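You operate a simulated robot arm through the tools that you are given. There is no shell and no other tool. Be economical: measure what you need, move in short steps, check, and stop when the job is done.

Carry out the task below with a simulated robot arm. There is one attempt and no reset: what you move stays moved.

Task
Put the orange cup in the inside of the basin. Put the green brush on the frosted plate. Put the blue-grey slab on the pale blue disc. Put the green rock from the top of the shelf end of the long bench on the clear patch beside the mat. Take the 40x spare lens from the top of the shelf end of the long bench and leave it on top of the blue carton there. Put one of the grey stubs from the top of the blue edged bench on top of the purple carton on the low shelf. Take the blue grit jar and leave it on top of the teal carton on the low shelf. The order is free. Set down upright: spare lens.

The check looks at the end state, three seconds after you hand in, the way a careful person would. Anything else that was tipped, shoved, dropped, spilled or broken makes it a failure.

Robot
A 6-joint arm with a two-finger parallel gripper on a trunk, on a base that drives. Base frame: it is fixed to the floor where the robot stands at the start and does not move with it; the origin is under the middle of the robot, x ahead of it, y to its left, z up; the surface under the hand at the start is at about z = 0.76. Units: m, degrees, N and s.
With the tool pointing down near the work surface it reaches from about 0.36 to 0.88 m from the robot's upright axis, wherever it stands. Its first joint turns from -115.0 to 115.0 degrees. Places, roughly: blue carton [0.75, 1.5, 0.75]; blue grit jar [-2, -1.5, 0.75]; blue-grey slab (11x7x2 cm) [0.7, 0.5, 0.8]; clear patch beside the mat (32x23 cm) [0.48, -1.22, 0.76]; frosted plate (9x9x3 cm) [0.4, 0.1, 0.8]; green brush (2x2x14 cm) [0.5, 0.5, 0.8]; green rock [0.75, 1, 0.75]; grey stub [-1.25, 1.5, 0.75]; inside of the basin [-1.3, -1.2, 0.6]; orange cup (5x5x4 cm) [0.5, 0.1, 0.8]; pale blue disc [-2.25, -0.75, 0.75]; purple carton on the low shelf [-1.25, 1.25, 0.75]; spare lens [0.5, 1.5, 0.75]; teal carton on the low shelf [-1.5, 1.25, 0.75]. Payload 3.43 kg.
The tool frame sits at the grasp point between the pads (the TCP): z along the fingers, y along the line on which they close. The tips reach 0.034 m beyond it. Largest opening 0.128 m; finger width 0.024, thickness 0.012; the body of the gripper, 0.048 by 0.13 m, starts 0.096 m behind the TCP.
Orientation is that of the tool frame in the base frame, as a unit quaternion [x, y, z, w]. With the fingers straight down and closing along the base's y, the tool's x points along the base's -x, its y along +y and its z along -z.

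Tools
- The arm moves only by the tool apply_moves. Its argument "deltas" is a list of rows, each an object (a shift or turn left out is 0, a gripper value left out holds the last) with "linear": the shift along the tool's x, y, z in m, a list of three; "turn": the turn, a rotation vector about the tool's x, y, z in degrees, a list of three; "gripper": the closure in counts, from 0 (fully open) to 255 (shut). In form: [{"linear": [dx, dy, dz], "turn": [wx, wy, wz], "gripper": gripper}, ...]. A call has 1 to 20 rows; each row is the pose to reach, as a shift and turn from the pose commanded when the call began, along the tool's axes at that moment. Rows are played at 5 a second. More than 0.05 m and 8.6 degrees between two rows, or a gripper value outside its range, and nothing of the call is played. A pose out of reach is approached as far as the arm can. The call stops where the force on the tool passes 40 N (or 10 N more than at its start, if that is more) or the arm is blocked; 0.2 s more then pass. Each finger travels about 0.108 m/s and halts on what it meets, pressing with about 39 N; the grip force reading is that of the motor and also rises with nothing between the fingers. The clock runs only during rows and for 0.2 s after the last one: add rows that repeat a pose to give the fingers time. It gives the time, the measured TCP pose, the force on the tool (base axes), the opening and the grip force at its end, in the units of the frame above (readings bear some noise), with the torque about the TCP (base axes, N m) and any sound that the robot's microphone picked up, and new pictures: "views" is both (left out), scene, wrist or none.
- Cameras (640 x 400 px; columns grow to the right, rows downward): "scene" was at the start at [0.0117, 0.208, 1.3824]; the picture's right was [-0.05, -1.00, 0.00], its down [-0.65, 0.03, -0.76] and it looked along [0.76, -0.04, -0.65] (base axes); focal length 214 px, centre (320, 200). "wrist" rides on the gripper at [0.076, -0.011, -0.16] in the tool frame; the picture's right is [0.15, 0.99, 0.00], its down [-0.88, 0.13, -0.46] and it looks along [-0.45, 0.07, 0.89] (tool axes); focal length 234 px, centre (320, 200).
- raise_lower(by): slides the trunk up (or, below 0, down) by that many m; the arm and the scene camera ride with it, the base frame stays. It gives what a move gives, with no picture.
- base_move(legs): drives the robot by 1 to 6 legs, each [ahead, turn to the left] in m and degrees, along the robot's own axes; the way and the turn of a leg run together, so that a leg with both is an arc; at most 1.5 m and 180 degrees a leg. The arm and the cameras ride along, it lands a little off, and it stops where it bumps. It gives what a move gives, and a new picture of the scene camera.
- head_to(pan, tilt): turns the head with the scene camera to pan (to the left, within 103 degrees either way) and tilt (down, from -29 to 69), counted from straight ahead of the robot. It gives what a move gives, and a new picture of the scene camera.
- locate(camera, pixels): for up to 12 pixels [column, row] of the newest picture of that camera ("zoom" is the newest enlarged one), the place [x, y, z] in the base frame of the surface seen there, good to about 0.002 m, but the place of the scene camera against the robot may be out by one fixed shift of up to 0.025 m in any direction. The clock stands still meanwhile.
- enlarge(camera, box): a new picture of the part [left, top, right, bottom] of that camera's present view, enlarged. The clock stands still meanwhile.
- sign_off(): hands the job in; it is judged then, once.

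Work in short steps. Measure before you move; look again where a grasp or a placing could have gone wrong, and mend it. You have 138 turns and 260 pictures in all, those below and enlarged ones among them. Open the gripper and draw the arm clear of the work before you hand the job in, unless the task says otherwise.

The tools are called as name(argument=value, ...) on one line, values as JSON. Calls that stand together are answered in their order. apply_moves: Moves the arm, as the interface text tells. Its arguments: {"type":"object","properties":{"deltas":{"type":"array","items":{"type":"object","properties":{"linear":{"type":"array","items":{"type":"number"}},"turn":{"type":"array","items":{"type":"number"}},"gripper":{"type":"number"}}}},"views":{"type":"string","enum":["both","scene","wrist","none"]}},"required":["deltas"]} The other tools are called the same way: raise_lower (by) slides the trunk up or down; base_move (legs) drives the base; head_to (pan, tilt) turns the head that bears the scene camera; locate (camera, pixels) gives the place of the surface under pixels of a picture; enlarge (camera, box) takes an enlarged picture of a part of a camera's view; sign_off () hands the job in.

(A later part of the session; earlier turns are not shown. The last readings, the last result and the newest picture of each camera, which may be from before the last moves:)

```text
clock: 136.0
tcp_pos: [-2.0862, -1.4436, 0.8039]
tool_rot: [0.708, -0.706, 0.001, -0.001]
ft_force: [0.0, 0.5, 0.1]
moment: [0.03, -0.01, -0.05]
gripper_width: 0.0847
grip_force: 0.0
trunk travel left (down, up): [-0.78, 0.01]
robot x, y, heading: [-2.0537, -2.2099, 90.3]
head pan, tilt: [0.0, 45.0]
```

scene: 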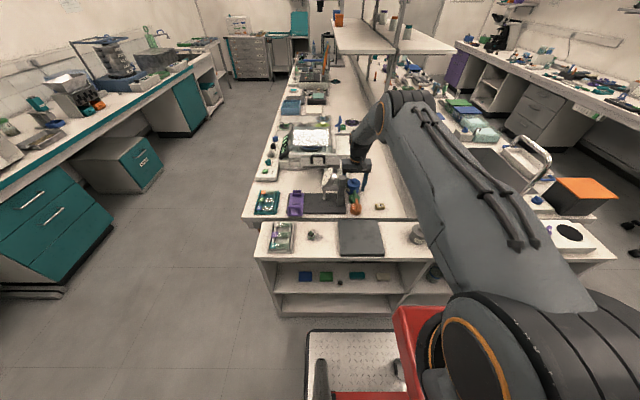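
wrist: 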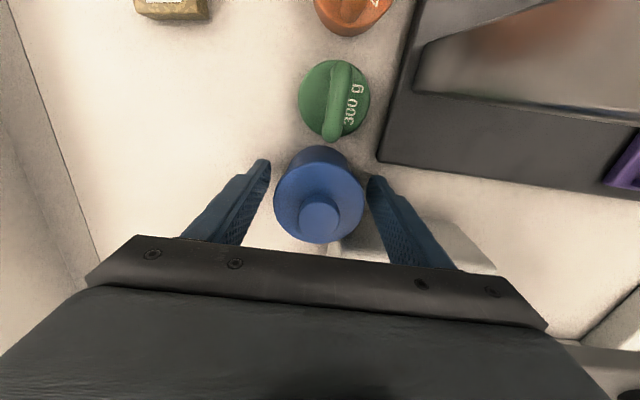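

Well straddled. I close in steps and lift straight up.

apply_moves(deltas=[{"gripper": 110}, {"gripper": 125}, {"gripper": 135}, {"gripper": 200}, {"gripper": 200}, {"linear": [0, 0, -0.02]}, {"linear": [0, 0, -0.05]}, {"linear": [0, 0, -0.09]}, {"linear": [0, 0, -0.13]}, {"linear": [0, 0, -0.175]}, {"linear": [0, 0, -0.22]}, {"linear": [0, 0, -0.265]}, {"linear": [0, 0, -0.31]}, {"linear": [0, 0, -0.31]}], views="wrist")

```text
clock: 139.0
tcp_pos: [-2.0861, -1.4443, 1.1132]
tool_rot: [0.709, -0.705, 0.0, -0.001]
ft_force: [-0.7, 1.0, -1.6]
moment: [0.02, -0.01, 0.02]
gripper_width: 0.0611
grip_force: 38.8
trunk travel left (down, up): [-0.78, 0.01]
robot x, y, heading: [-2.0564, -2.207, 90.3]
head pan, tilt: [0.0, 45.0]
```

wrist: 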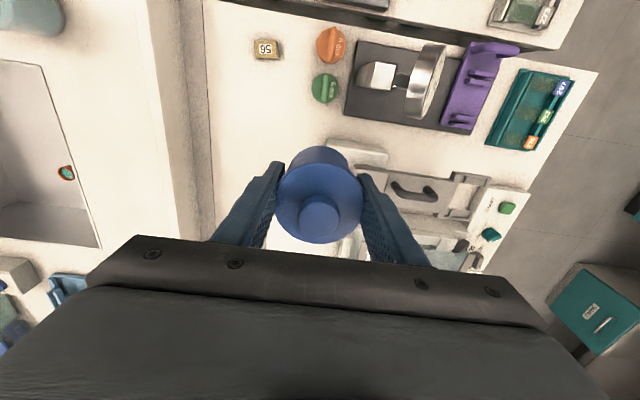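

Jar held. I draw the arm in, and drive back to the main aisle toward the teal carton.

apply_moves(deltas=[{"linear": [0.03, 0, 0]}, {"linear": [0.07, 0, 0]}, {"linear": [0.11, 0, 0]}, {"linear": [0.15, 0, 0]}, {"linear": [0.19, 0, 0]}, {"linear": [0.23, 0, 0]}, {"linear": [0.27, 0, 0]}, {"linear": [0.31, 0, 0]}, {"linear": [0.31, 0, 0]}], views="none")

base_move(legs=[[0, -90], [1.45, 0], [0, 90], [1.5, 0]])

```text
clock: 141.0
tcp_pos: [-2.0851, -1.7555, 1.1131]
tool_rot: [0.709, -0.705, 0.0, 0.0]
ft_force: [-0.4, 0.6, -0.1]
moment: [0.01, 0.02, 0.0]
gripper_width: 0.0608
grip_force: 39.2
trunk travel left (down, up): [-0.78, 0.01]
robot x, y, heading: [-2.0538, -2.2158, 90.5]
head pan, tilt: [0.0, 45.0]
```

```text
clock: 162.9
tcp_pos: [-0.662, -0.2561, 1.1129]
tool_rot: [0.712, -0.703, 0.0, 0.0]
ft_force: [0.1, -0.1, -1.9]
moment: [-0.03, 0.02, 0.02]
gripper_width: 0.0611
grip_force: 38.3
trunk travel left (down, up): [-0.78, 0.01]
robot x, y, heading: [-0.6256, -0.7118, 90.6]
head pan, tilt: [0.0, 45.0]
```

scene: 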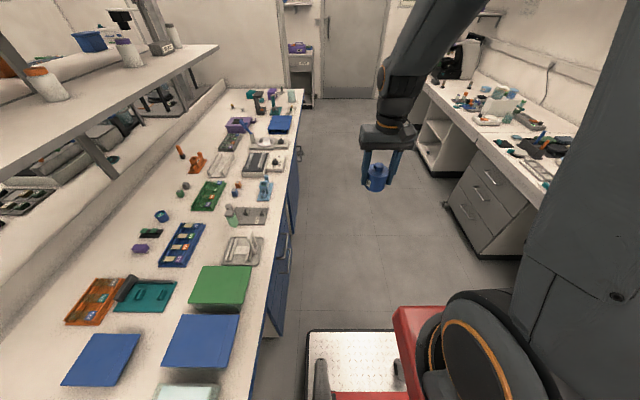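

On course. I drive on 2.03 m and turn left to face the cartons.

base_move(legs=[[1.0, -0.6], [1.03, 0], [0, 90]])

enlarge(camera="scene", box=[200, 150, 440, 300])

```text
clock: 176.8
tcp_pos: [-1.0973, 1.2753, 1.1132]
tool_rot: [1.0, 0.008, 0.0, 0.0]
ft_force: [-0.8, -1.1, -1.6]
moment: [0.01, -0.02, -0.06]
gripper_width: 0.061
grip_force: 39.6
trunk travel left (down, up): [-0.78, 0.01]
robot x, y, heading: [-0.6393, 1.3147, -179.0]
head pan, tilt: [0.0, 45.0]
```

scene: 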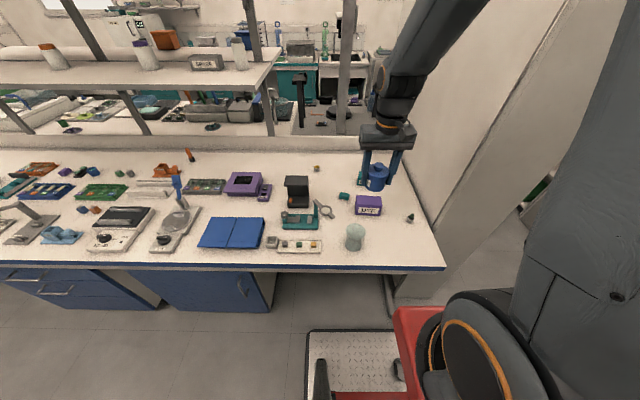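

```text
2.67 times, centred on (320, 225) of scene
```

zoom: 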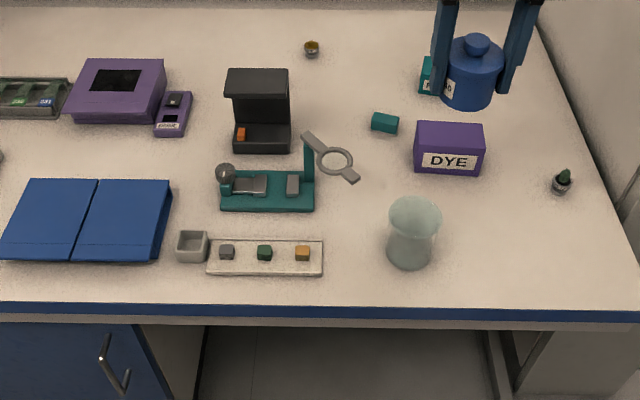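

I use the held jar's knob (scene ≈(379,166)) to check the scene camera's shift here, and measure the cartons and stubs.

locate(camera="scene", pixels=[[379, 164.5], [379, 172], [362, 176], [362, 182], [368, 199], [368, 210], [381, 198], [316, 168], [410, 216], [411, 219], [344, 195], [355, 212]])

apply_moves(deltas=[{"linear": [0, 0, 0]}], views="wrist")

```text
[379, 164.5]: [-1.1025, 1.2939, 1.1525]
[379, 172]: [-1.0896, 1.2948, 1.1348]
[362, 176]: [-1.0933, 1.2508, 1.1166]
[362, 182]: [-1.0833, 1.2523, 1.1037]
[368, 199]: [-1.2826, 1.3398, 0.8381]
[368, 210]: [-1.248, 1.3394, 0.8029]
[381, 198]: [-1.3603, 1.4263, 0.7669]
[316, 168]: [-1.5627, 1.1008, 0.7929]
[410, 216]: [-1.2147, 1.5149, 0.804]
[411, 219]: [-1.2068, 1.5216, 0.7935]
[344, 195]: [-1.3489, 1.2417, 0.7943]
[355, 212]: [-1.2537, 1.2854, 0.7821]
```

```text
clock: 177.2
tcp_pos: [-1.0967, 1.2753, 1.1144]
tool_rot: [1.0, 0.009, 0.0, -0.001]
ft_force: [-0.1, 0.0, -2.2]
moment: [-0.03, -0.02, 0.01]
gripper_width: 0.0609
grip_force: 39.0
trunk travel left (down, up): [-0.78, 0.01]
robot x, y, heading: [-0.641, 1.3102, -178.9]
head pan, tilt: [0.0, 45.0]
```

wrist: 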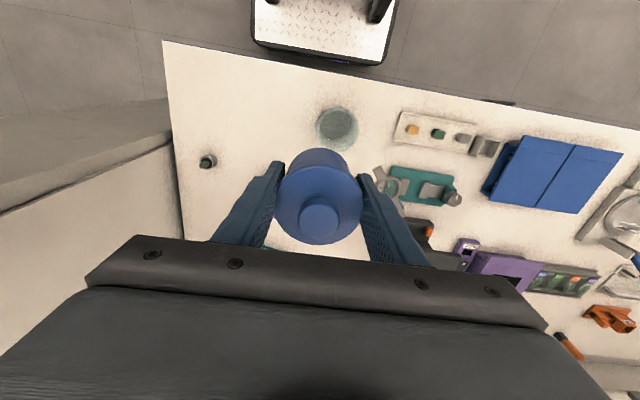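

Scene shift confirmed as fixed (≈0, +0.019, +0.007). I move the arm aside to see the teal carton.

apply_moves(deltas=[{"linear": [0, 0.04, 0]}, {"linear": [0, 0.085, 0]}, {"linear": [0, 0.13, 0]}, {"linear": [0, 0.175, 0]}, {"linear": [0, 0.22, 0]}, {"linear": [0, 0.22, 0]}], views="none")

enlarge(camera="scene", box=[320, 150, 440, 225])

```text
clock: 178.6
tcp_pos: [-1.0919, 1.0555, 1.1153]
tool_rot: [1.0, 0.007, 0.0, 0.0]
ft_force: [0.1, -0.3, -2.3]
moment: [0.04, -0.02, -0.01]
gripper_width: 0.0607
grip_force: 38.8
trunk travel left (down, up): [-0.78, 0.01]
robot x, y, heading: [-0.6435, 1.3137, -179.3]
head pan, tilt: [0.0, 45.0]
```

```text
5.33 times, centred on (380, 188) of scene
```

zoom: 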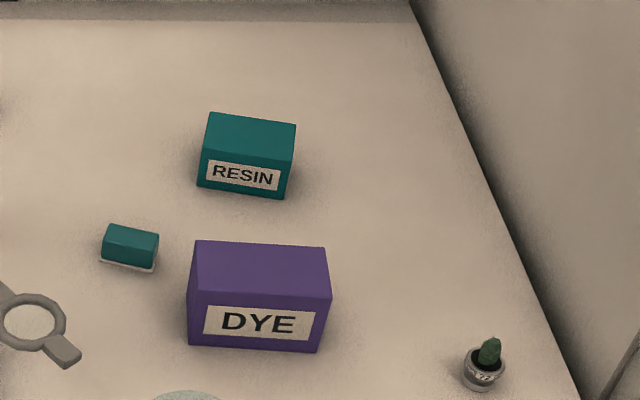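

Now the teal RESIN carton is in clear view. I measure its top face corners and the purple carton's.

locate(camera="zoom", pixels=[[212, 117], [290, 127], [206, 150], [288, 163], [250, 140], [205, 180], [200, 246], [320, 252], [195, 286], [326, 296], [262, 270], [190, 340]])

```text
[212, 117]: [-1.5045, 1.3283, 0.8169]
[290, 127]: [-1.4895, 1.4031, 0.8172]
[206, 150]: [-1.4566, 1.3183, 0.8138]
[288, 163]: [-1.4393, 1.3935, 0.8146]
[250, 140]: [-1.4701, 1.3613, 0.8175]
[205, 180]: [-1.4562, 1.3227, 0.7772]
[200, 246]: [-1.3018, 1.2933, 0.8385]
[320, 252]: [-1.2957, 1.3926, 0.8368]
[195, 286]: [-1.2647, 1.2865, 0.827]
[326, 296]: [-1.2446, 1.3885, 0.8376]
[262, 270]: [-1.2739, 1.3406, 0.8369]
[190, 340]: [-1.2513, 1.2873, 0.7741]
```

Teal carton top: centre ≈(−1.474,1.342), z≈0.810, about 77×52 mm. I lower the trunk 0.08 and carry the jar above it.

raise_lower(by=-0.08)

apply_moves(deltas=[{"linear": [-0.0315, -0.0243, 0.004]}, {"linear": [-0.063, -0.0487, 0.008]}, {"linear": [-0.0945, -0.073, 0.012]}, {"linear": [-0.126, -0.0973, 0.016]}, {"linear": [-0.1575, -0.1217, 0.02]}, {"linear": [-0.189, -0.146, 0.024]}, {"linear": [-0.2205, -0.17, 0.028]}, {"linear": [-0.252, -0.1947, 0.035]}, {"linear": [-0.2835, -0.219, 0.045]}, {"linear": [-0.315, -0.2433, 0.055]}, {"linear": [-0.3465, -0.2677, 0.065]}, {"linear": [-0.378, -0.292, 0.085]}, {"linear": [-0.378, -0.292, 0.085]}], views="both")

```text
clock: 179.8
tcp_pos: [-1.0931, 1.0561, 1.0353]
tool_rot: [1.0, 0.009, 0.0, 0.0]
ft_force: [0.9, 0.6, -1.5]
moment: [-0.02, -0.04, 0.03]
gripper_width: 0.0611
grip_force: 39.5
trunk travel left (down, up): [-0.7, 0.09]
robot x, y, heading: [-0.6418, 1.3135, -178.9]
head pan, tilt: [0.0, 45.0]
```

```text
clock: 182.6
tcp_pos: [-1.4748, 1.3421, 0.949]
tool_rot: [1.0, 0.009, 0.0, -0.001]
ft_force: [0.0, -0.5, -2.4]
moment: [-0.02, -0.02, -0.01]
gripper_width: 0.0611
grip_force: 38.2
trunk travel left (down, up): [-0.7, 0.09]
robot x, y, heading: [-0.6396, 1.3123, -179.4]
head pan, tilt: [0.0, 45.0]
```

scene: 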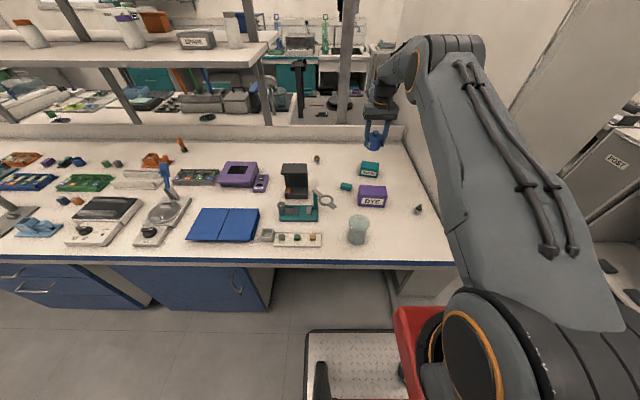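
wrist: 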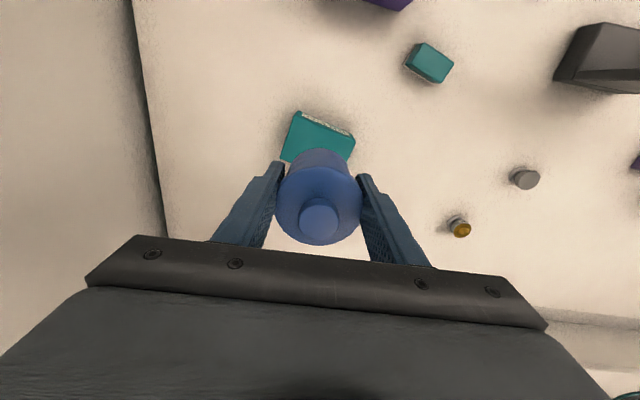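

The wrist picture shows the carton just in front-below the jar and two stubs at (525,178) and (458,227). I measure.

locate(camera="wrist", pixels=[[300, 118], [352, 141], [287, 158], [320, 135], [525, 176], [458, 225], [348, 152], [460, 231], [430, 55]])

enlarge(camera="wrist", box=[420, 140, 580, 240])

```text
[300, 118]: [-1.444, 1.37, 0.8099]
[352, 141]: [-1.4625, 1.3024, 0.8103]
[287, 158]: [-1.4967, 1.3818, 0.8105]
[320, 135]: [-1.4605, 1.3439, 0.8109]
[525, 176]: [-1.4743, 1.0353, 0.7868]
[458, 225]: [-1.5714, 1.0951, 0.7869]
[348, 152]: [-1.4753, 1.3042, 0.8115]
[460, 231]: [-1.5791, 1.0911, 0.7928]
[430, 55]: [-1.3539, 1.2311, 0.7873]
```

```text
4.00 times, centred on (500, 190) of wrist
```

zoom: 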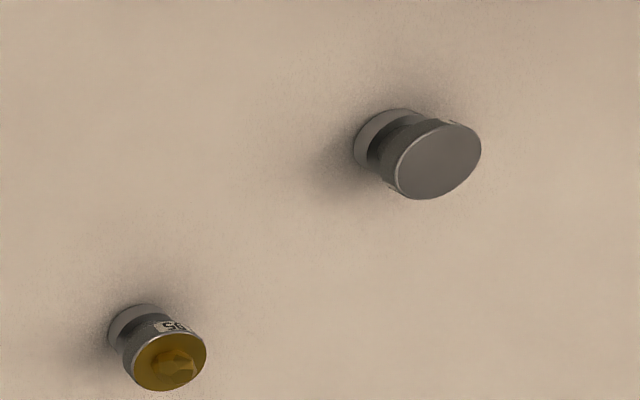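

Carton centre ≈(−1.478,1.341), top z 0.8105. I lower the jar to about 1 mm above it.

apply_moves(deltas=[{"linear": [-0.003, 0.001, 0.03]}, {"linear": [-0.003, 0.001, 0.055]}, {"linear": [-0.003, 0.001, 0.075]}, {"linear": [-0.003, 0.001, 0.088]}, {"linear": [-0.003, 0.001, 0.0925]}, {"linear": [-0.003, 0.001, 0.0925]}], views="wrist")

```text
clock: 184.0
tcp_pos: [-1.479, 1.3401, 0.8571]
tool_rot: [1.0, 0.009, -0.001, 0.0]
ft_force: [-0.3, 0.2, -2.1]
moment: [-0.03, 0.0, 0.0]
gripper_width: 0.061
grip_force: 39.2
trunk travel left (down, up): [-0.7, 0.09]
robot x, y, heading: [-0.6405, 1.3144, -178.7]
head pan, tilt: [0.0, 45.0]
```

wrist: 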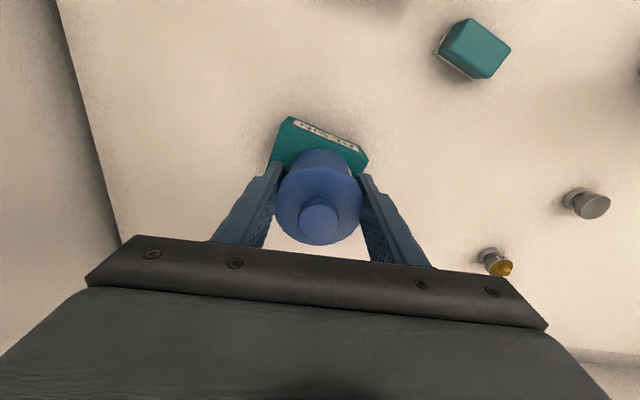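

No contact yet; I creep down 3 mm watching the force.

apply_moves(deltas=[{"linear": [0, 0, 0.001]}, {"linear": [0, 0, 0.002]}, {"linear": [0, 0, 0.003]}, {"linear": [0, 0, 0.003]}], views="none")

```text
clock: 185.0
tcp_pos: [-1.4797, 1.3392, 0.8541]
tool_rot: [1.0, 0.009, -0.001, 0.0]
ft_force: [0.5, 0.0, 5.9]
moment: [-0.01, -0.01, 0.0]
gripper_width: 0.0613
grip_force: 38.9
trunk travel left (down, up): [-0.7, 0.09]
robot x, y, heading: [-0.6402, 1.3095, -179.0]
head pan, tilt: [0.0, 45.0]
```

Contact (force +5.9 N). I open gently and rise.

apply_moves(deltas=[{"gripper": 125}, {"gripper": 110}, {"gripper": 90}, {"gripper": 70}, {"linear": [0, 0, -0.02]}, {"linear": [0, 0, -0.06]}, {"linear": [0, 0, -0.1]}, {"linear": [0, 0, -0.14]}, {"linear": [0, 0, -0.18]}, {"linear": [0, 0, -0.18]}], views="wrist")

```text
clock: 187.2
tcp_pos: [-1.478, 1.3417, 1.0341]
tool_rot: [1.0, 0.009, 0.0, 0.0]
ft_force: [-0.5, 0.7, 0.1]
moment: [-0.01, -0.03, 0.02]
gripper_width: 0.0929
grip_force: 0.0
trunk travel left (down, up): [-0.7, 0.09]
robot x, y, heading: [-0.6398, 1.3107, -178.8]
head pan, tilt: [0.0, 45.0]
```

wrist: 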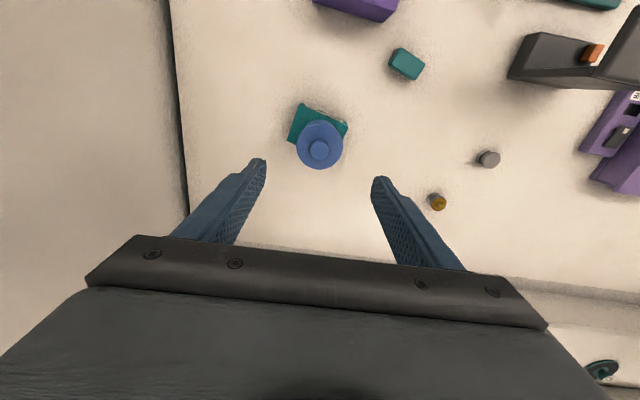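

The jar stands on the carton. Next I hover over the grey item near (−1.21,1.50) to see whether it is a stub.

apply_moves(deltas=[{"linear": [0.0385, -0.022, 0]}, {"linear": [0.077, -0.044, 0]}, {"linear": [0.1155, -0.066, 0]}, {"linear": [0.154, -0.0875, 0]}, {"linear": [0.192, -0.109, 0.02]}, {"linear": [0.231, -0.131, 0.04]}, {"linear": [0.269, -0.153, 0.06]}, {"linear": [0.269, -0.153, 0.06]}], views="wrist")

enlarge(camera="wrist", box=[270, 90, 370, 155])

enlarge(camera="scene", box=[300, 140, 440, 230])

```text
clock: 189.0
tcp_pos: [-1.2121, 1.498, 0.9727]
tool_rot: [1.0, 0.008, 0.0, 0.0]
ft_force: [0.3, 0.2, 0.4]
moment: [-0.01, 0.03, 0.01]
gripper_width: 0.0929
grip_force: 0.0
trunk travel left (down, up): [-0.7, 0.09]
robot x, y, heading: [-0.6407, 1.3145, -179.1]
head pan, tilt: [0.0, 45.0]
```

wrist: 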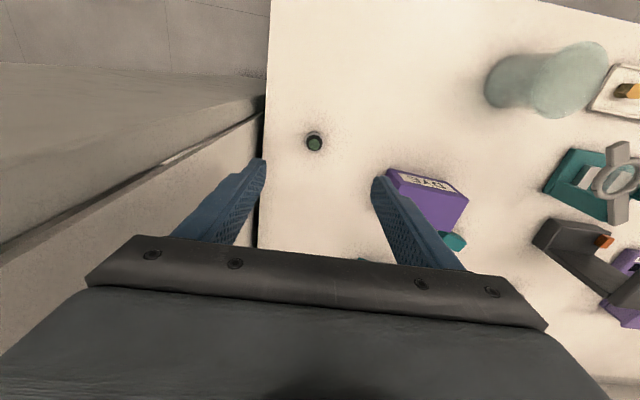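

```text
6.15 times, centred on (320, 122) of wrist
```

zoom: 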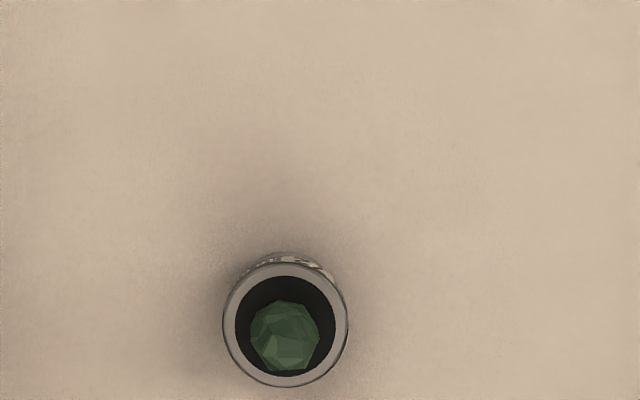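

```text
4.44 times, centred on (370, 185) of scene
```

zoom: 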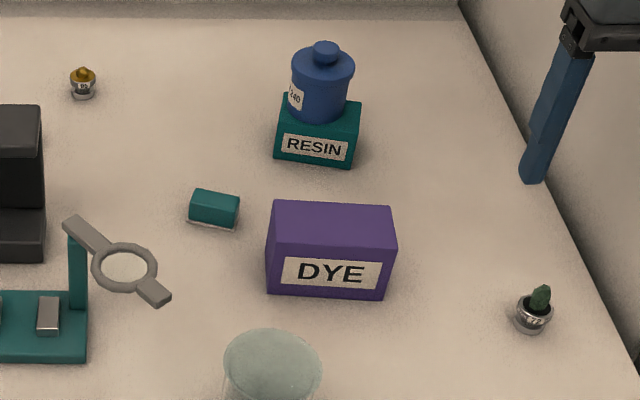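

It is a grey stub with a specimen, right at the given place, so I take it. I measure it and the purple carton.

locate(camera="wrist", pixels=[[314, 143], [307, 142], [323, 143], [314, 151], [314, 134], [394, 173], [466, 197], [430, 190], [445, 228], [400, 182]])

```text
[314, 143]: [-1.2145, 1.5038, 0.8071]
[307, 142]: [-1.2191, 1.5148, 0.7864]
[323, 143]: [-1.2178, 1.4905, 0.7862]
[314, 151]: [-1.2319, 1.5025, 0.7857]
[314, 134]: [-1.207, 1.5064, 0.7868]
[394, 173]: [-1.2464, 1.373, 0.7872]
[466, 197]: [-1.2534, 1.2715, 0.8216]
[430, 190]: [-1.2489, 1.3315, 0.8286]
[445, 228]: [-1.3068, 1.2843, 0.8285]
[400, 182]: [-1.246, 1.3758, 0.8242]
```

Stub centre (−1.219,1.503), rim z 0.786. I descend and grasp it.

apply_moves(deltas=[{"linear": [-0.007, -0.005, 0.045], "gripper": 140}, {"linear": [-0.007, -0.005, 0.09]}, {"linear": [-0.007, -0.005, 0.13]}, {"linear": [-0.007, -0.005, 0.16]}, {"linear": [-0.007, -0.005, 0.1735]}, {"linear": [-0.007, -0.005, 0.1735]}], views="wrist")

```text
clock: 190.4
tcp_pos: [-1.2205, 1.5034, 0.7995]
tool_rot: [1.0, 0.008, 0.0, 0.0]
ft_force: [-0.6, -0.3, 0.4]
moment: [-0.02, -0.04, 0.02]
gripper_width: 0.0579
grip_force: 0.1
trunk travel left (down, up): [-0.7, 0.09]
robot x, y, heading: [-0.6386, 1.3136, -179.0]
head pan, tilt: [0.0, 45.0]
```

wrist: 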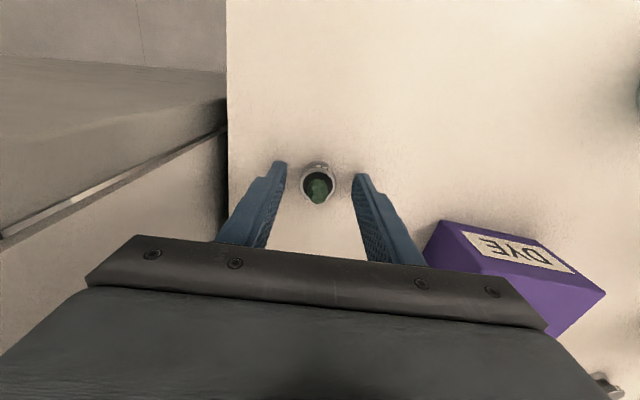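

Centred between the fingers. I close, lift, and carry it over the purple carton.

apply_moves(deltas=[{"gripper": 170}, {"gripper": 190}, {"gripper": 255}, {"gripper": 255}, {"gripper": 255}, {"linear": [0, 0, -0.02]}, {"linear": [0, 0, -0.06]}, {"linear": [0, 0, -0.1]}, {"linear": [0, 0, -0.14]}, {"linear": [-0.011, 0.036, -0.14]}, {"linear": [-0.022, 0.072, -0.14]}, {"linear": [-0.034, 0.109, -0.14]}, {"linear": [-0.045, 0.145, -0.14]}, {"linear": [-0.0565, 0.181, -0.14]}, {"linear": [-0.0565, 0.181, -0.14]}], views="both")

```text
clock: 193.6
tcp_pos: [-1.2727, 1.3209, 0.9406]
tool_rot: [1.0, 0.01, 0.0, 0.0]
ft_force: [0.4, -0.3, -0.8]
moment: [-0.01, 0.0, -0.01]
gripper_width: 0.0282
grip_force: 39.2
trunk travel left (down, up): [-0.7, 0.09]
robot x, y, heading: [-0.6407, 1.3135, -179.1]
head pan, tilt: [0.0, 45.0]
```

scene: 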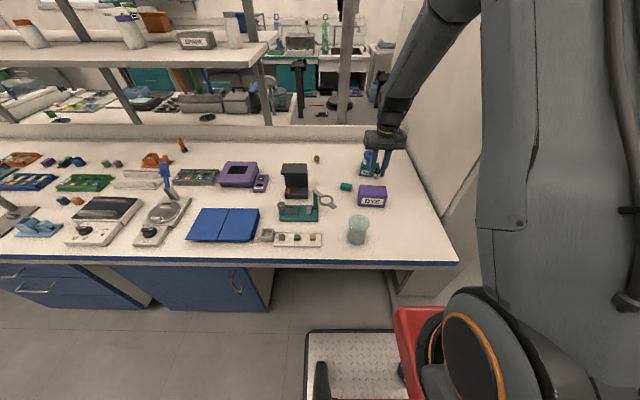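
wrist: 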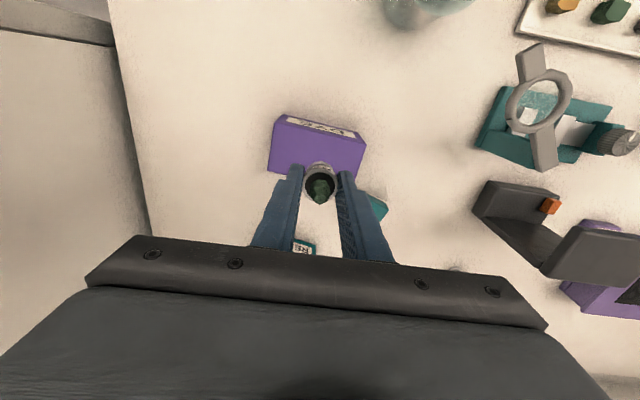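

Held. I check the carton top against the tool position.

locate(camera="wrist", pixels=[[277, 128], [361, 146], [275, 170], [350, 170], [320, 150], [320, 168]])

```text
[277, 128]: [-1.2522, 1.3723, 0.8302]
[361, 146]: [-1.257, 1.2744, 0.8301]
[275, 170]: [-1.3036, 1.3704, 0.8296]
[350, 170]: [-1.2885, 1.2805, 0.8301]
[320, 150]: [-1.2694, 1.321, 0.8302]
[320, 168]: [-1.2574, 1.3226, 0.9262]
```

Top centre ≈(−1.279,1.322), z 0.830. I lower to just above contact.

apply_moves(deltas=[{"linear": [-0.006, 0, 0.03]}, {"linear": [-0.006, 0, 0.05]}, {"linear": [-0.006, 0, 0.064]}, {"linear": [-0.006, 0, 0.0695]}, {"linear": [-0.006, 0, 0.0715]}, {"linear": [-0.006, 0, 0.0715]}], views="none")

```text
clock: 195.0
tcp_pos: [-1.2812, 1.3218, 0.8693]
tool_rot: [1.0, 0.009, -0.001, 0.0]
ft_force: [2.8, 0.2, 16.9]
moment: [0.01, -0.14, -0.01]
gripper_width: 0.0282
grip_force: 39.1
trunk travel left (down, up): [-0.7, 0.09]
robot x, y, heading: [-0.641, 1.3164, -179.2]
head pan, tilt: [0.0, 45.0]
```

Firm contact (17 N). I ease up 1 mm, open, and rise.

apply_moves(deltas=[{"linear": [0, 0, -0.001]}, {"linear": [0, 0, -0.001], "gripper": 185}, {"linear": [0, 0, -0.001], "gripper": 165}, {"linear": [0, 0, -0.001], "gripper": 140}, {"linear": [0, 0, -0.001]}, {"linear": [0, 0, -0.03]}, {"linear": [0, 0, -0.07]}, {"linear": [0, 0, -0.11]}, {"linear": [0, 0, -0.15]}, {"linear": [0, 0, -0.2]}, {"linear": [0, 0, -0.2]}], views="wrist")

enlarge(camera="scene", box=[300, 140, 440, 230])

```text
clock: 197.4
tcp_pos: [-1.2786, 1.3199, 1.0691]
tool_rot: [1.0, 0.008, 0.0, 0.0]
ft_force: [0.1, 0.1, 0.5]
moment: [0.01, 0.01, -0.02]
gripper_width: 0.0577
grip_force: 0.1
trunk travel left (down, up): [-0.7, 0.09]
robot x, y, heading: [-0.6384, 1.3132, -179.3]
head pan, tilt: [0.0, 45.0]
```

wrist: 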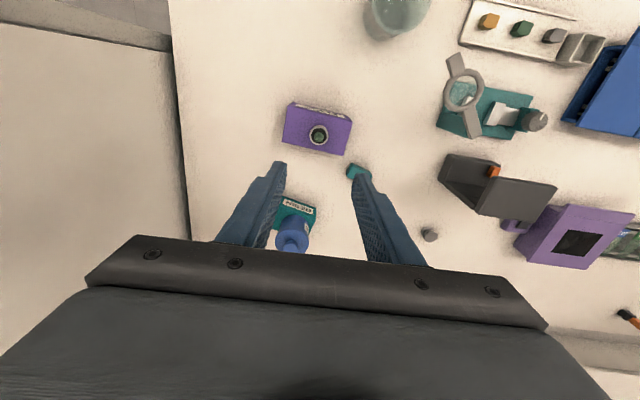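

```text
4.44 times, centred on (370, 185) of scene
```

zoom: 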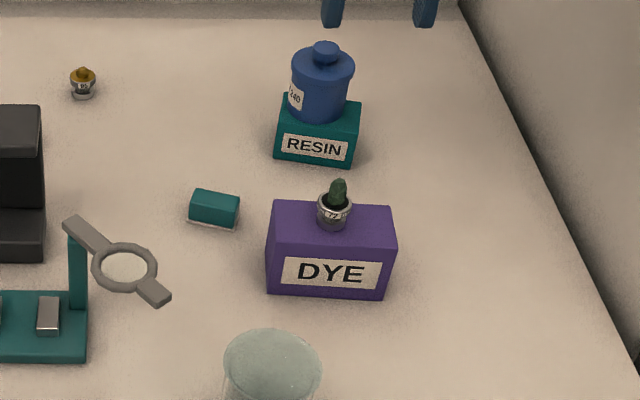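

All three stand well. Now to the long bench's shelf end: I retract the arm, turn around and drive up to it.

apply_moves(deltas=[{"linear": [0.045, 0, -0.02]}, {"linear": [0.09, 0, -0.04]}, {"linear": [0.135, 0, -0.05]}, {"linear": [0.18, 0, -0.05]}, {"linear": [0.18, 0, -0.05]}], views="none")

base_move(legs=[[0, 180], [0.5, 0]])

```text
clock: 198.6
tcp_pos: [-1.0997, 1.3234, 1.1195]
tool_rot: [1.0, 0.009, 0.001, 0.0]
ft_force: [-0.1, 0.8, -0.1]
moment: [-0.06, 0.02, -0.01]
gripper_width: 0.0577
grip_force: 0.2
trunk travel left (down, up): [-0.7, 0.09]
robot x, y, heading: [-0.6423, 1.3135, -179.1]
head pan, tilt: [0.0, 45.0]
```

```text
clock: 208.8
tcp_pos: [0.3183, 1.285, 1.1184]
tool_rot: [0.005, 1.0, 0.0, -0.001]
ft_force: [0.1, -0.4, -0.4]
moment: [0.03, 0.02, 0.0]
gripper_width: 0.0576
grip_force: 0.0
trunk travel left (down, up): [-0.7, 0.09]
robot x, y, heading: [-0.1401, 1.307, -0.8]
head pan, tilt: [0.0, 45.0]
```

scene: 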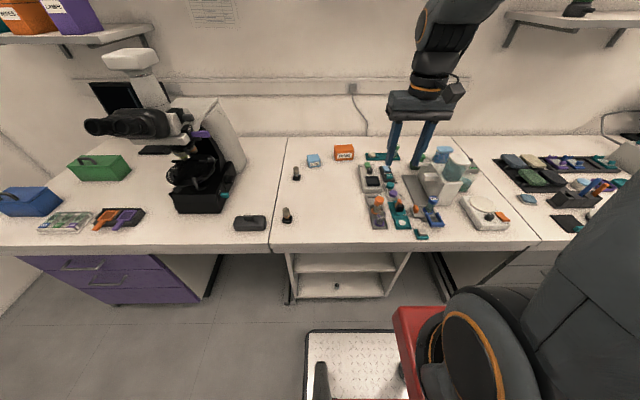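

I enlarge the shelf-end tabletop to identify lens, blue carton and rock.

enlarge(camera="scene", box=[220, 135, 380, 235])

enlarge(camera="scene", box=[340, 140, 520, 250])

```text
4.00 times, centred on (300, 185) of scene
```

zoom: 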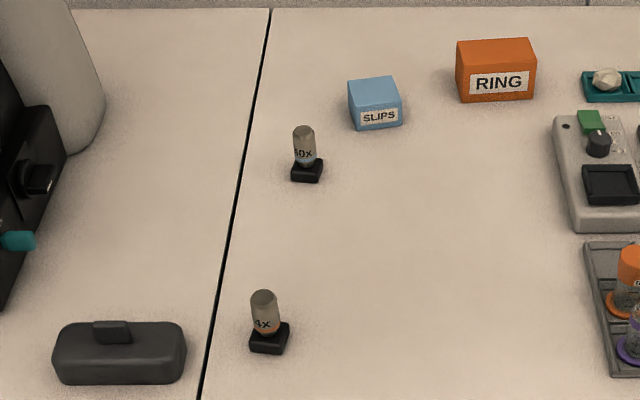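

```text
3.56 times, centred on (430, 195) of scene
```

zoom: 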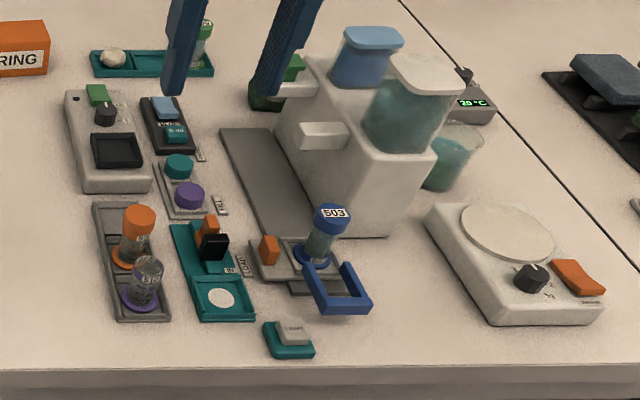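

I read the lens labels closer and look at the green thing behind the white machine.

enlarge(camera="scene", box=[275, 155, 325, 187])

enlarge(camera="scene", box=[265, 195, 315, 227])

locate(camera="scene", pixels=[[296, 168], [296, 176], [285, 210], [287, 220], [312, 156], [308, 157], [319, 156], [345, 152], [424, 158], [420, 166], [413, 168]])

```text
12.50 times, centred on (300, 171) of scene
```

zoom: 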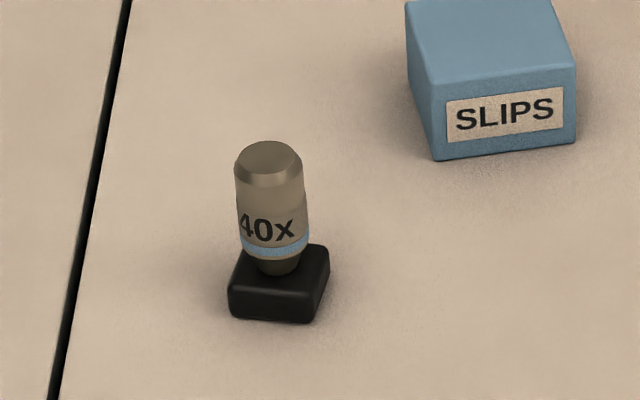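

```text
12.50 times, centred on (290, 211) of scene
```

zoom: 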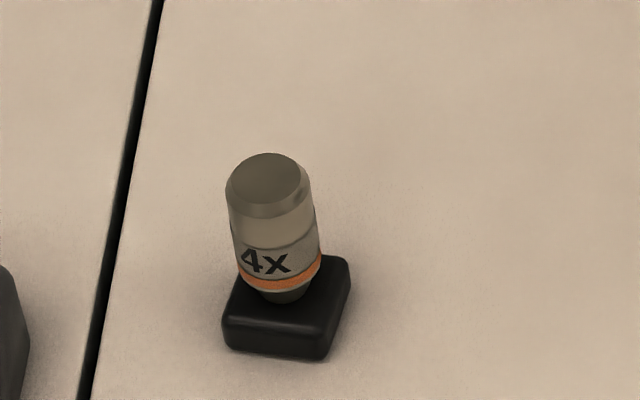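

```text
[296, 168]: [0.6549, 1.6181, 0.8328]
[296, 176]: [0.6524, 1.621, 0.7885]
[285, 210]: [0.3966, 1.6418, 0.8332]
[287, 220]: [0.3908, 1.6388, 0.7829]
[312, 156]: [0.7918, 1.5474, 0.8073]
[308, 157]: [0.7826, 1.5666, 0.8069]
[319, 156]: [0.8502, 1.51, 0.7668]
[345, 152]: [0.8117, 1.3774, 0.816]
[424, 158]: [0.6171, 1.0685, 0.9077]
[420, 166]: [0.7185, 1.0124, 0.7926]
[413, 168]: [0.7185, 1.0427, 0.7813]
```

The rear lens reads 40x; the blue SLIPS carton stands behind it. I drive 0.15 m closer and look with the wrist camera from above.

base_move(legs=[[0.15, 0.8]])

apply_moves(deltas=[{"linear": [-0.018, 0.04, 0]}, {"linear": [-0.036, 0.08, 0]}, {"linear": [-0.054, 0.12, 0.01]}, {"linear": [-0.072, 0.16, 0.02]}, {"linear": [-0.09, 0.2, 0.03]}, {"linear": [-0.108, 0.24, 0.04]}, {"linear": [-0.126, 0.275, 0.05]}, {"linear": [-0.16, 0.3, 0.06]}, {"linear": [-0.18, 0.315, 0.07]}, {"linear": [-0.18, 0.315, 0.07]}])

```text
clock: 210.2
tcp_pos: [0.4698, 1.2894, 1.1195]
tool_rot: [-0.001, 1.0, 0.0, 0.0]
ft_force: [0.1, -0.5, 0.4]
moment: [-0.01, -0.02, 0.02]
gripper_width: 0.0576
grip_force: 0.1
trunk travel left (down, up): [-0.7, 0.09]
robot x, y, heading: [0.0088, 1.3063, 0.1]
head pan, tilt: [0.0, 45.0]
```

scene: 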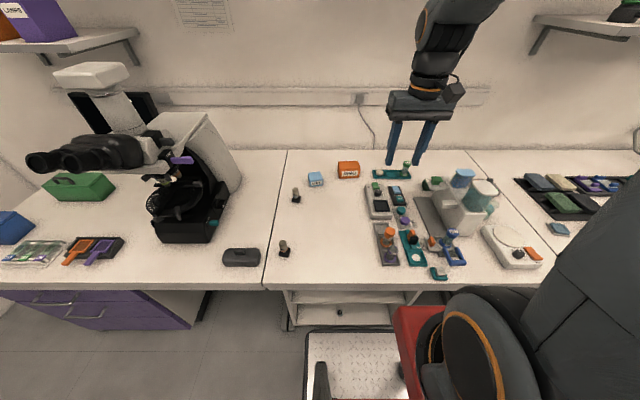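

```text
clock: 212.4
tcp_pos: [0.6497, 1.6055, 1.0479]
tool_rot: [-0.001, 1.0, 0.0, -0.001]
ft_force: [-0.6, -1.1, 0.4]
moment: [0.0, 0.0, 0.02]
gripper_width: 0.0576
grip_force: 0.0
trunk travel left (down, up): [-0.7, 0.09]
robot x, y, heading: [0.0111, 1.3056, -0.0]
head pan, tilt: [0.0, 45.0]
```

scene: 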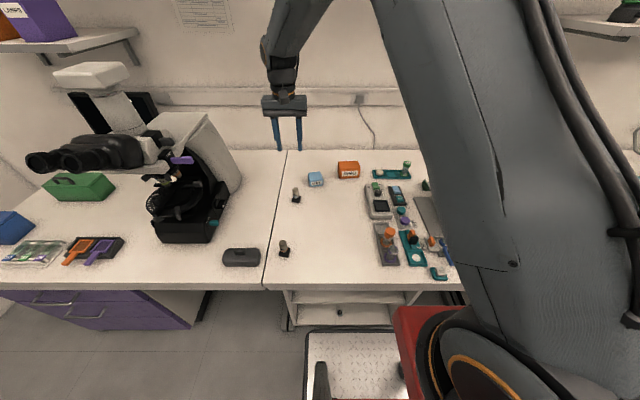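
wrist: 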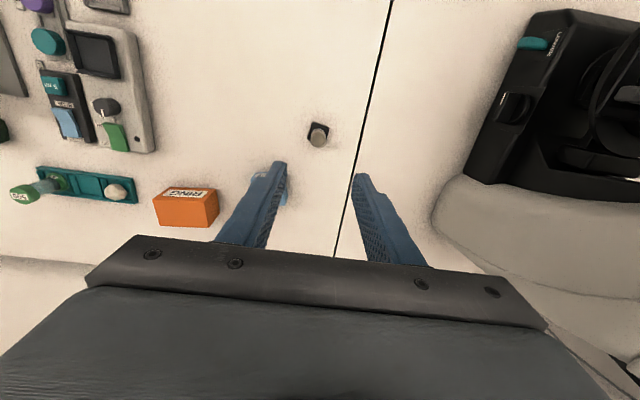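

locate(camera="wrist", pixels=[[319, 138], [311, 127], [325, 127], [319, 146], [311, 137], [327, 137], [284, 185], [262, 185], [278, 172]])

enlarge(camera="wrist", box=[240, 105, 400, 205])

enlarge(camera="scene", box=[280, 155, 380, 217])

```text
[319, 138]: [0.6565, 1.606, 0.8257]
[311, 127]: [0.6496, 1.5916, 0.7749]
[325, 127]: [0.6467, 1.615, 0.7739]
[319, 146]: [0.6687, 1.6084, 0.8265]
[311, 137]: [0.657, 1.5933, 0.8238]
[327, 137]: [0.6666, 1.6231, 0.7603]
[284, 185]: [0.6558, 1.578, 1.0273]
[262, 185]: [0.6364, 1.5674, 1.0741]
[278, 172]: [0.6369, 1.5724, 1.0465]
```

```text
4.00 times, centred on (320, 155) of wrist
```

zoom: 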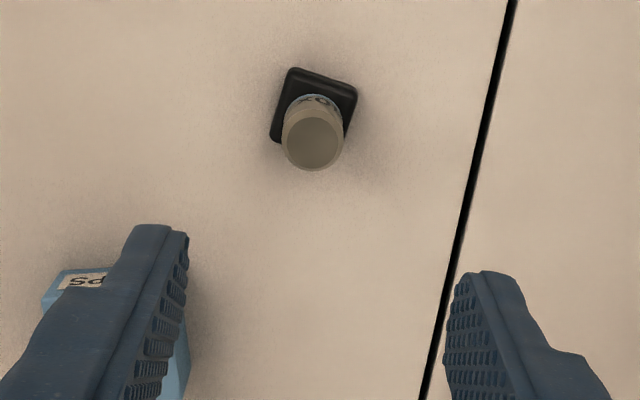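

```text
6.40 times, centred on (330, 186) of scene
```

zoom: 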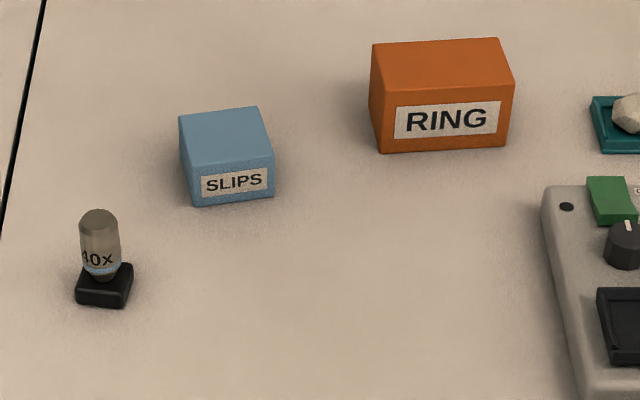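

Lens axis ≈(0.659,1.606), top z 0.826, base top 0.7745. I measure the carton's top corners in the last zoom.

locate(camera="zoom", pixels=[[183, 117], [257, 110], [190, 165], [270, 156], [225, 138], [195, 200], [100, 216], [375, 90]])

apply_moves(deltas=[{"linear": [-0.009, 0.001, 0.045], "gripper": 145}, {"linear": [-0.009, 0.001, 0.09]}, {"linear": [-0.009, 0.001, 0.135]}, {"linear": [-0.009, 0.001, 0.18]}, {"linear": [-0.009, 0.001, 0.215]}, {"linear": [-0.009, 0.001, 0.23]}, {"linear": [-0.009, 0.001, 0.23]}], views="wrist")

```text
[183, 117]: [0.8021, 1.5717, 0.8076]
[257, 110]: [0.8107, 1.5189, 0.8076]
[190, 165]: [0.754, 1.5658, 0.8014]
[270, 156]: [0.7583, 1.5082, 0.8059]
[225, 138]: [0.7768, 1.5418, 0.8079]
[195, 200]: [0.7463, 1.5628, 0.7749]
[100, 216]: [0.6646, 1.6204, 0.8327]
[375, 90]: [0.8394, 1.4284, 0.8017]
```

```text
clock: 214.0
tcp_pos: [0.6593, 1.6058, 0.8186]
tool_rot: [-0.001, 1.0, -0.001, 0.0]
ft_force: [-0.3, -0.3, 0.5]
moment: [0.03, 0.01, 0.02]
gripper_width: 0.0553
grip_force: 0.1
trunk travel left (down, up): [-0.7, 0.09]
robot x, y, heading: [0.015, 1.3071, 0.1]
head pan, tilt: [0.0, 45.0]
```

wrist: 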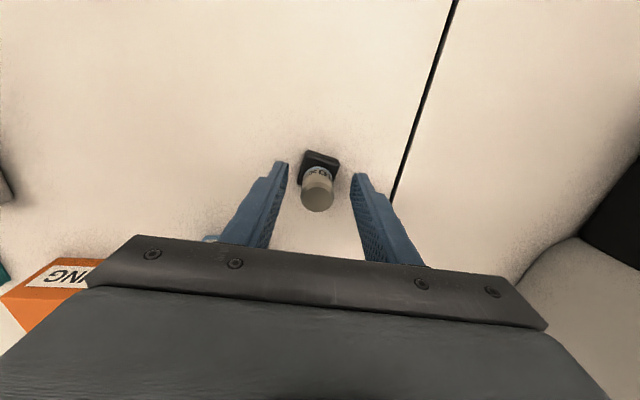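

Carton top ≈(0.780,1.522), z 0.8005. I close on the lens and lift 6 cm, then look whether the base comes along.

apply_moves(deltas=[{"gripper": 175}, {"gripper": 190}, {"gripper": 255}, {"gripper": 255}, {"gripper": 255}, {"linear": [0, 0, -0.015]}, {"linear": [0, 0, -0.035]}, {"linear": [0, 0, -0.06]}, {"linear": [0, 0, -0.1]}, {"linear": [0, 0, -0.1]}], views="both")

enlarge(camera="scene", box=[260, 140, 340, 210])

```text
clock: 216.2
tcp_pos: [0.6583, 1.6061, 0.9195]
tool_rot: [-0.001, 1.0, -0.001, -0.001]
ft_force: [0.1, 0.1, -1.0]
moment: [0.0, 0.04, -0.05]
gripper_width: 0.0243
grip_force: 39.4
trunk travel left (down, up): [-0.7, 0.09]
robot x, y, heading: [0.0122, 1.3062, 0.1]
head pan, tilt: [0.0, 45.0]
```

scene: 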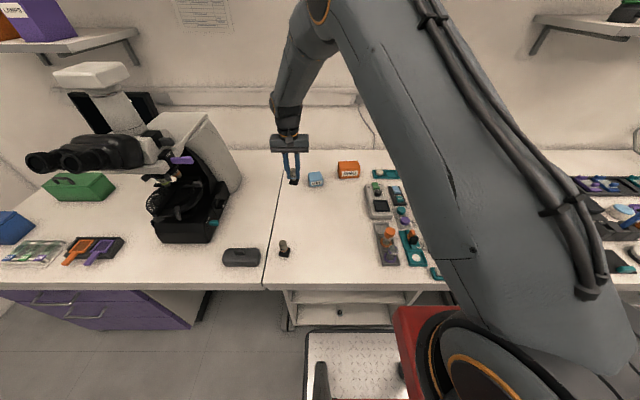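
wrist: 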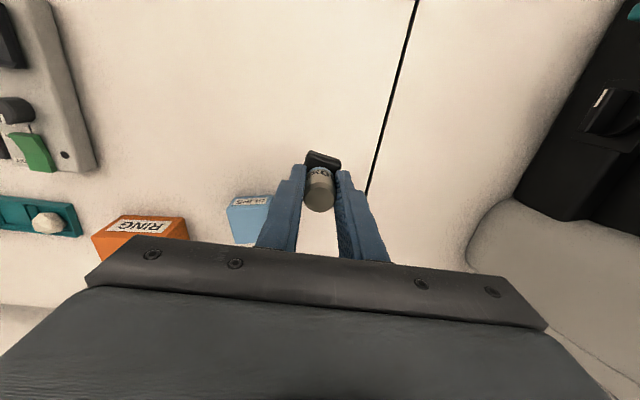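

```text
5.71 times, centred on (300, 175) of scene
```

zoom: 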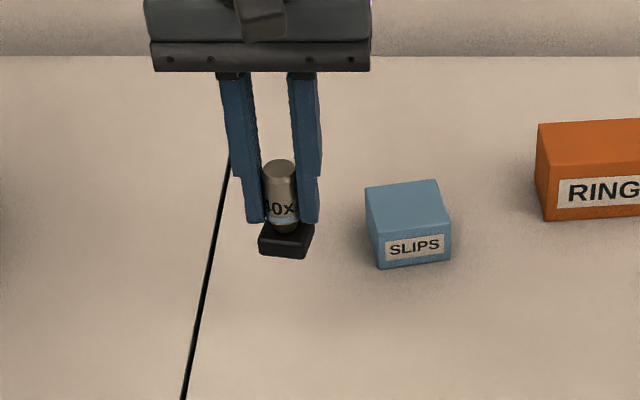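

The base belongs to the lens, so it stands well. I carry it above the blue carton and verify from the wrist.

apply_moves(deltas=[{"linear": [-0.03, -0.021, -0.01]}, {"linear": [-0.061, -0.042, -0.01]}, {"linear": [-0.091, -0.063, -0.01]}, {"linear": [-0.1217, -0.084, -0.01]}, {"linear": [-0.1217, -0.084, -0.01]}], views="wrist")

enlarge(camera="wrist", box=[240, 110, 400, 210])

```text
clock: 217.4
tcp_pos: [0.7796, 1.5224, 0.9292]
tool_rot: [0.0, 1.0, 0.0, 0.0]
ft_force: [-0.2, -0.3, -0.7]
moment: [-0.04, 0.03, 0.01]
gripper_width: 0.0245
grip_force: 39.2
trunk travel left (down, up): [-0.7, 0.09]
robot x, y, heading: [0.0109, 1.3053, -0.0]
head pan, tilt: [0.0, 45.0]
```

wrist: 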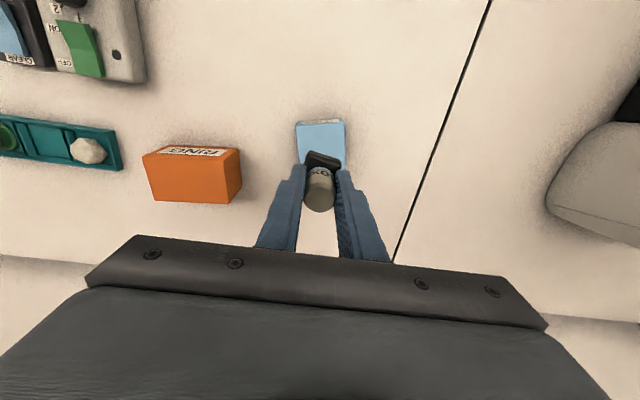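

```text
4.00 times, centred on (320, 160) of wrist
```

zoom: 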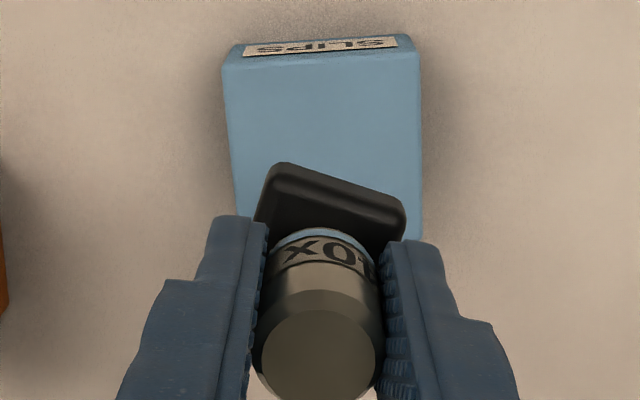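

locate(camera="zoom", pixels=[[232, 62], [412, 55], [236, 205], [418, 225], [320, 110], [285, 175], [395, 210], [320, 355]])

```text
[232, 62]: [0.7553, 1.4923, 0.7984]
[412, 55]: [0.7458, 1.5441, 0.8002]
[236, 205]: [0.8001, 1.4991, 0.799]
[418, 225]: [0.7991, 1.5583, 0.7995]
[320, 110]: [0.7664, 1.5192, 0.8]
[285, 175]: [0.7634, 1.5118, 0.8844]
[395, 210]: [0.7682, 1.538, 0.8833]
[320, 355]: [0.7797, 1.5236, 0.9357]
```

Carton centre ≈(0.777,1.523). I shift 3 mm toward me and lower to just above it.

apply_moves(deltas=[{"linear": [0.003, 0.0005, 0.03]}, {"linear": [0.003, 0.0005, 0.055]}, {"linear": [0.003, 0.0005, 0.065]}, {"linear": [0.003, 0.0005, 0.069]}, {"linear": [0.003, 0.0005, 0.069]}], views="none")

apply_moves(deltas=[{"linear": [0, 0, 0.0005]}, {"linear": [0, 0, 0.001]}, {"linear": [0, 0, 0.001]}], views="none")

```text
clock: 218.6
tcp_pos: [0.7777, 1.5231, 0.8606]
tool_rot: [-0.001, 1.0, 0.0, 0.0]
ft_force: [0.1, -0.1, -0.9]
moment: [-0.02, -0.02, -0.01]
gripper_width: 0.0245
grip_force: 39.4
trunk travel left (down, up): [-0.7, 0.09]
robot x, y, heading: [0.0129, 1.3104, 0.3]
head pan, tilt: [0.0, 45.0]
```

```text
clock: 219.4
tcp_pos: [0.7777, 1.5216, 0.8591]
tool_rot: [-0.001, 1.0, 0.0, 0.001]
ft_force: [-0.9, 0.0, -0.3]
moment: [-0.04, 0.03, 0.03]
gripper_width: 0.0242
grip_force: 38.9
trunk travel left (down, up): [-0.7, 0.09]
robot x, y, heading: [0.0071, 1.3032, 0.1]
head pan, tilt: [0.0, 45.0]
```

Still hardly loaded; I creep 1.5 mm more.

apply_moves(deltas=[{"linear": [0, 0, 0.0008]}, {"linear": [0, 0, 0.0015]}, {"linear": [0, 0, 0.0015]}], views="none")

```text
clock: 220.2
tcp_pos: [0.7771, 1.523, 0.8592]
tool_rot: [-0.001, 1.0, 0.0, 0.001]
ft_force: [-2.8, -1.5, 14.5]
moment: [-0.1, 0.17, -0.02]
gripper_width: 0.0242
grip_force: 39.5
trunk travel left (down, up): [-0.7, 0.09]
robot x, y, heading: [0.0095, 1.3088, 0.2]
head pan, tilt: [0.0, 45.0]
```

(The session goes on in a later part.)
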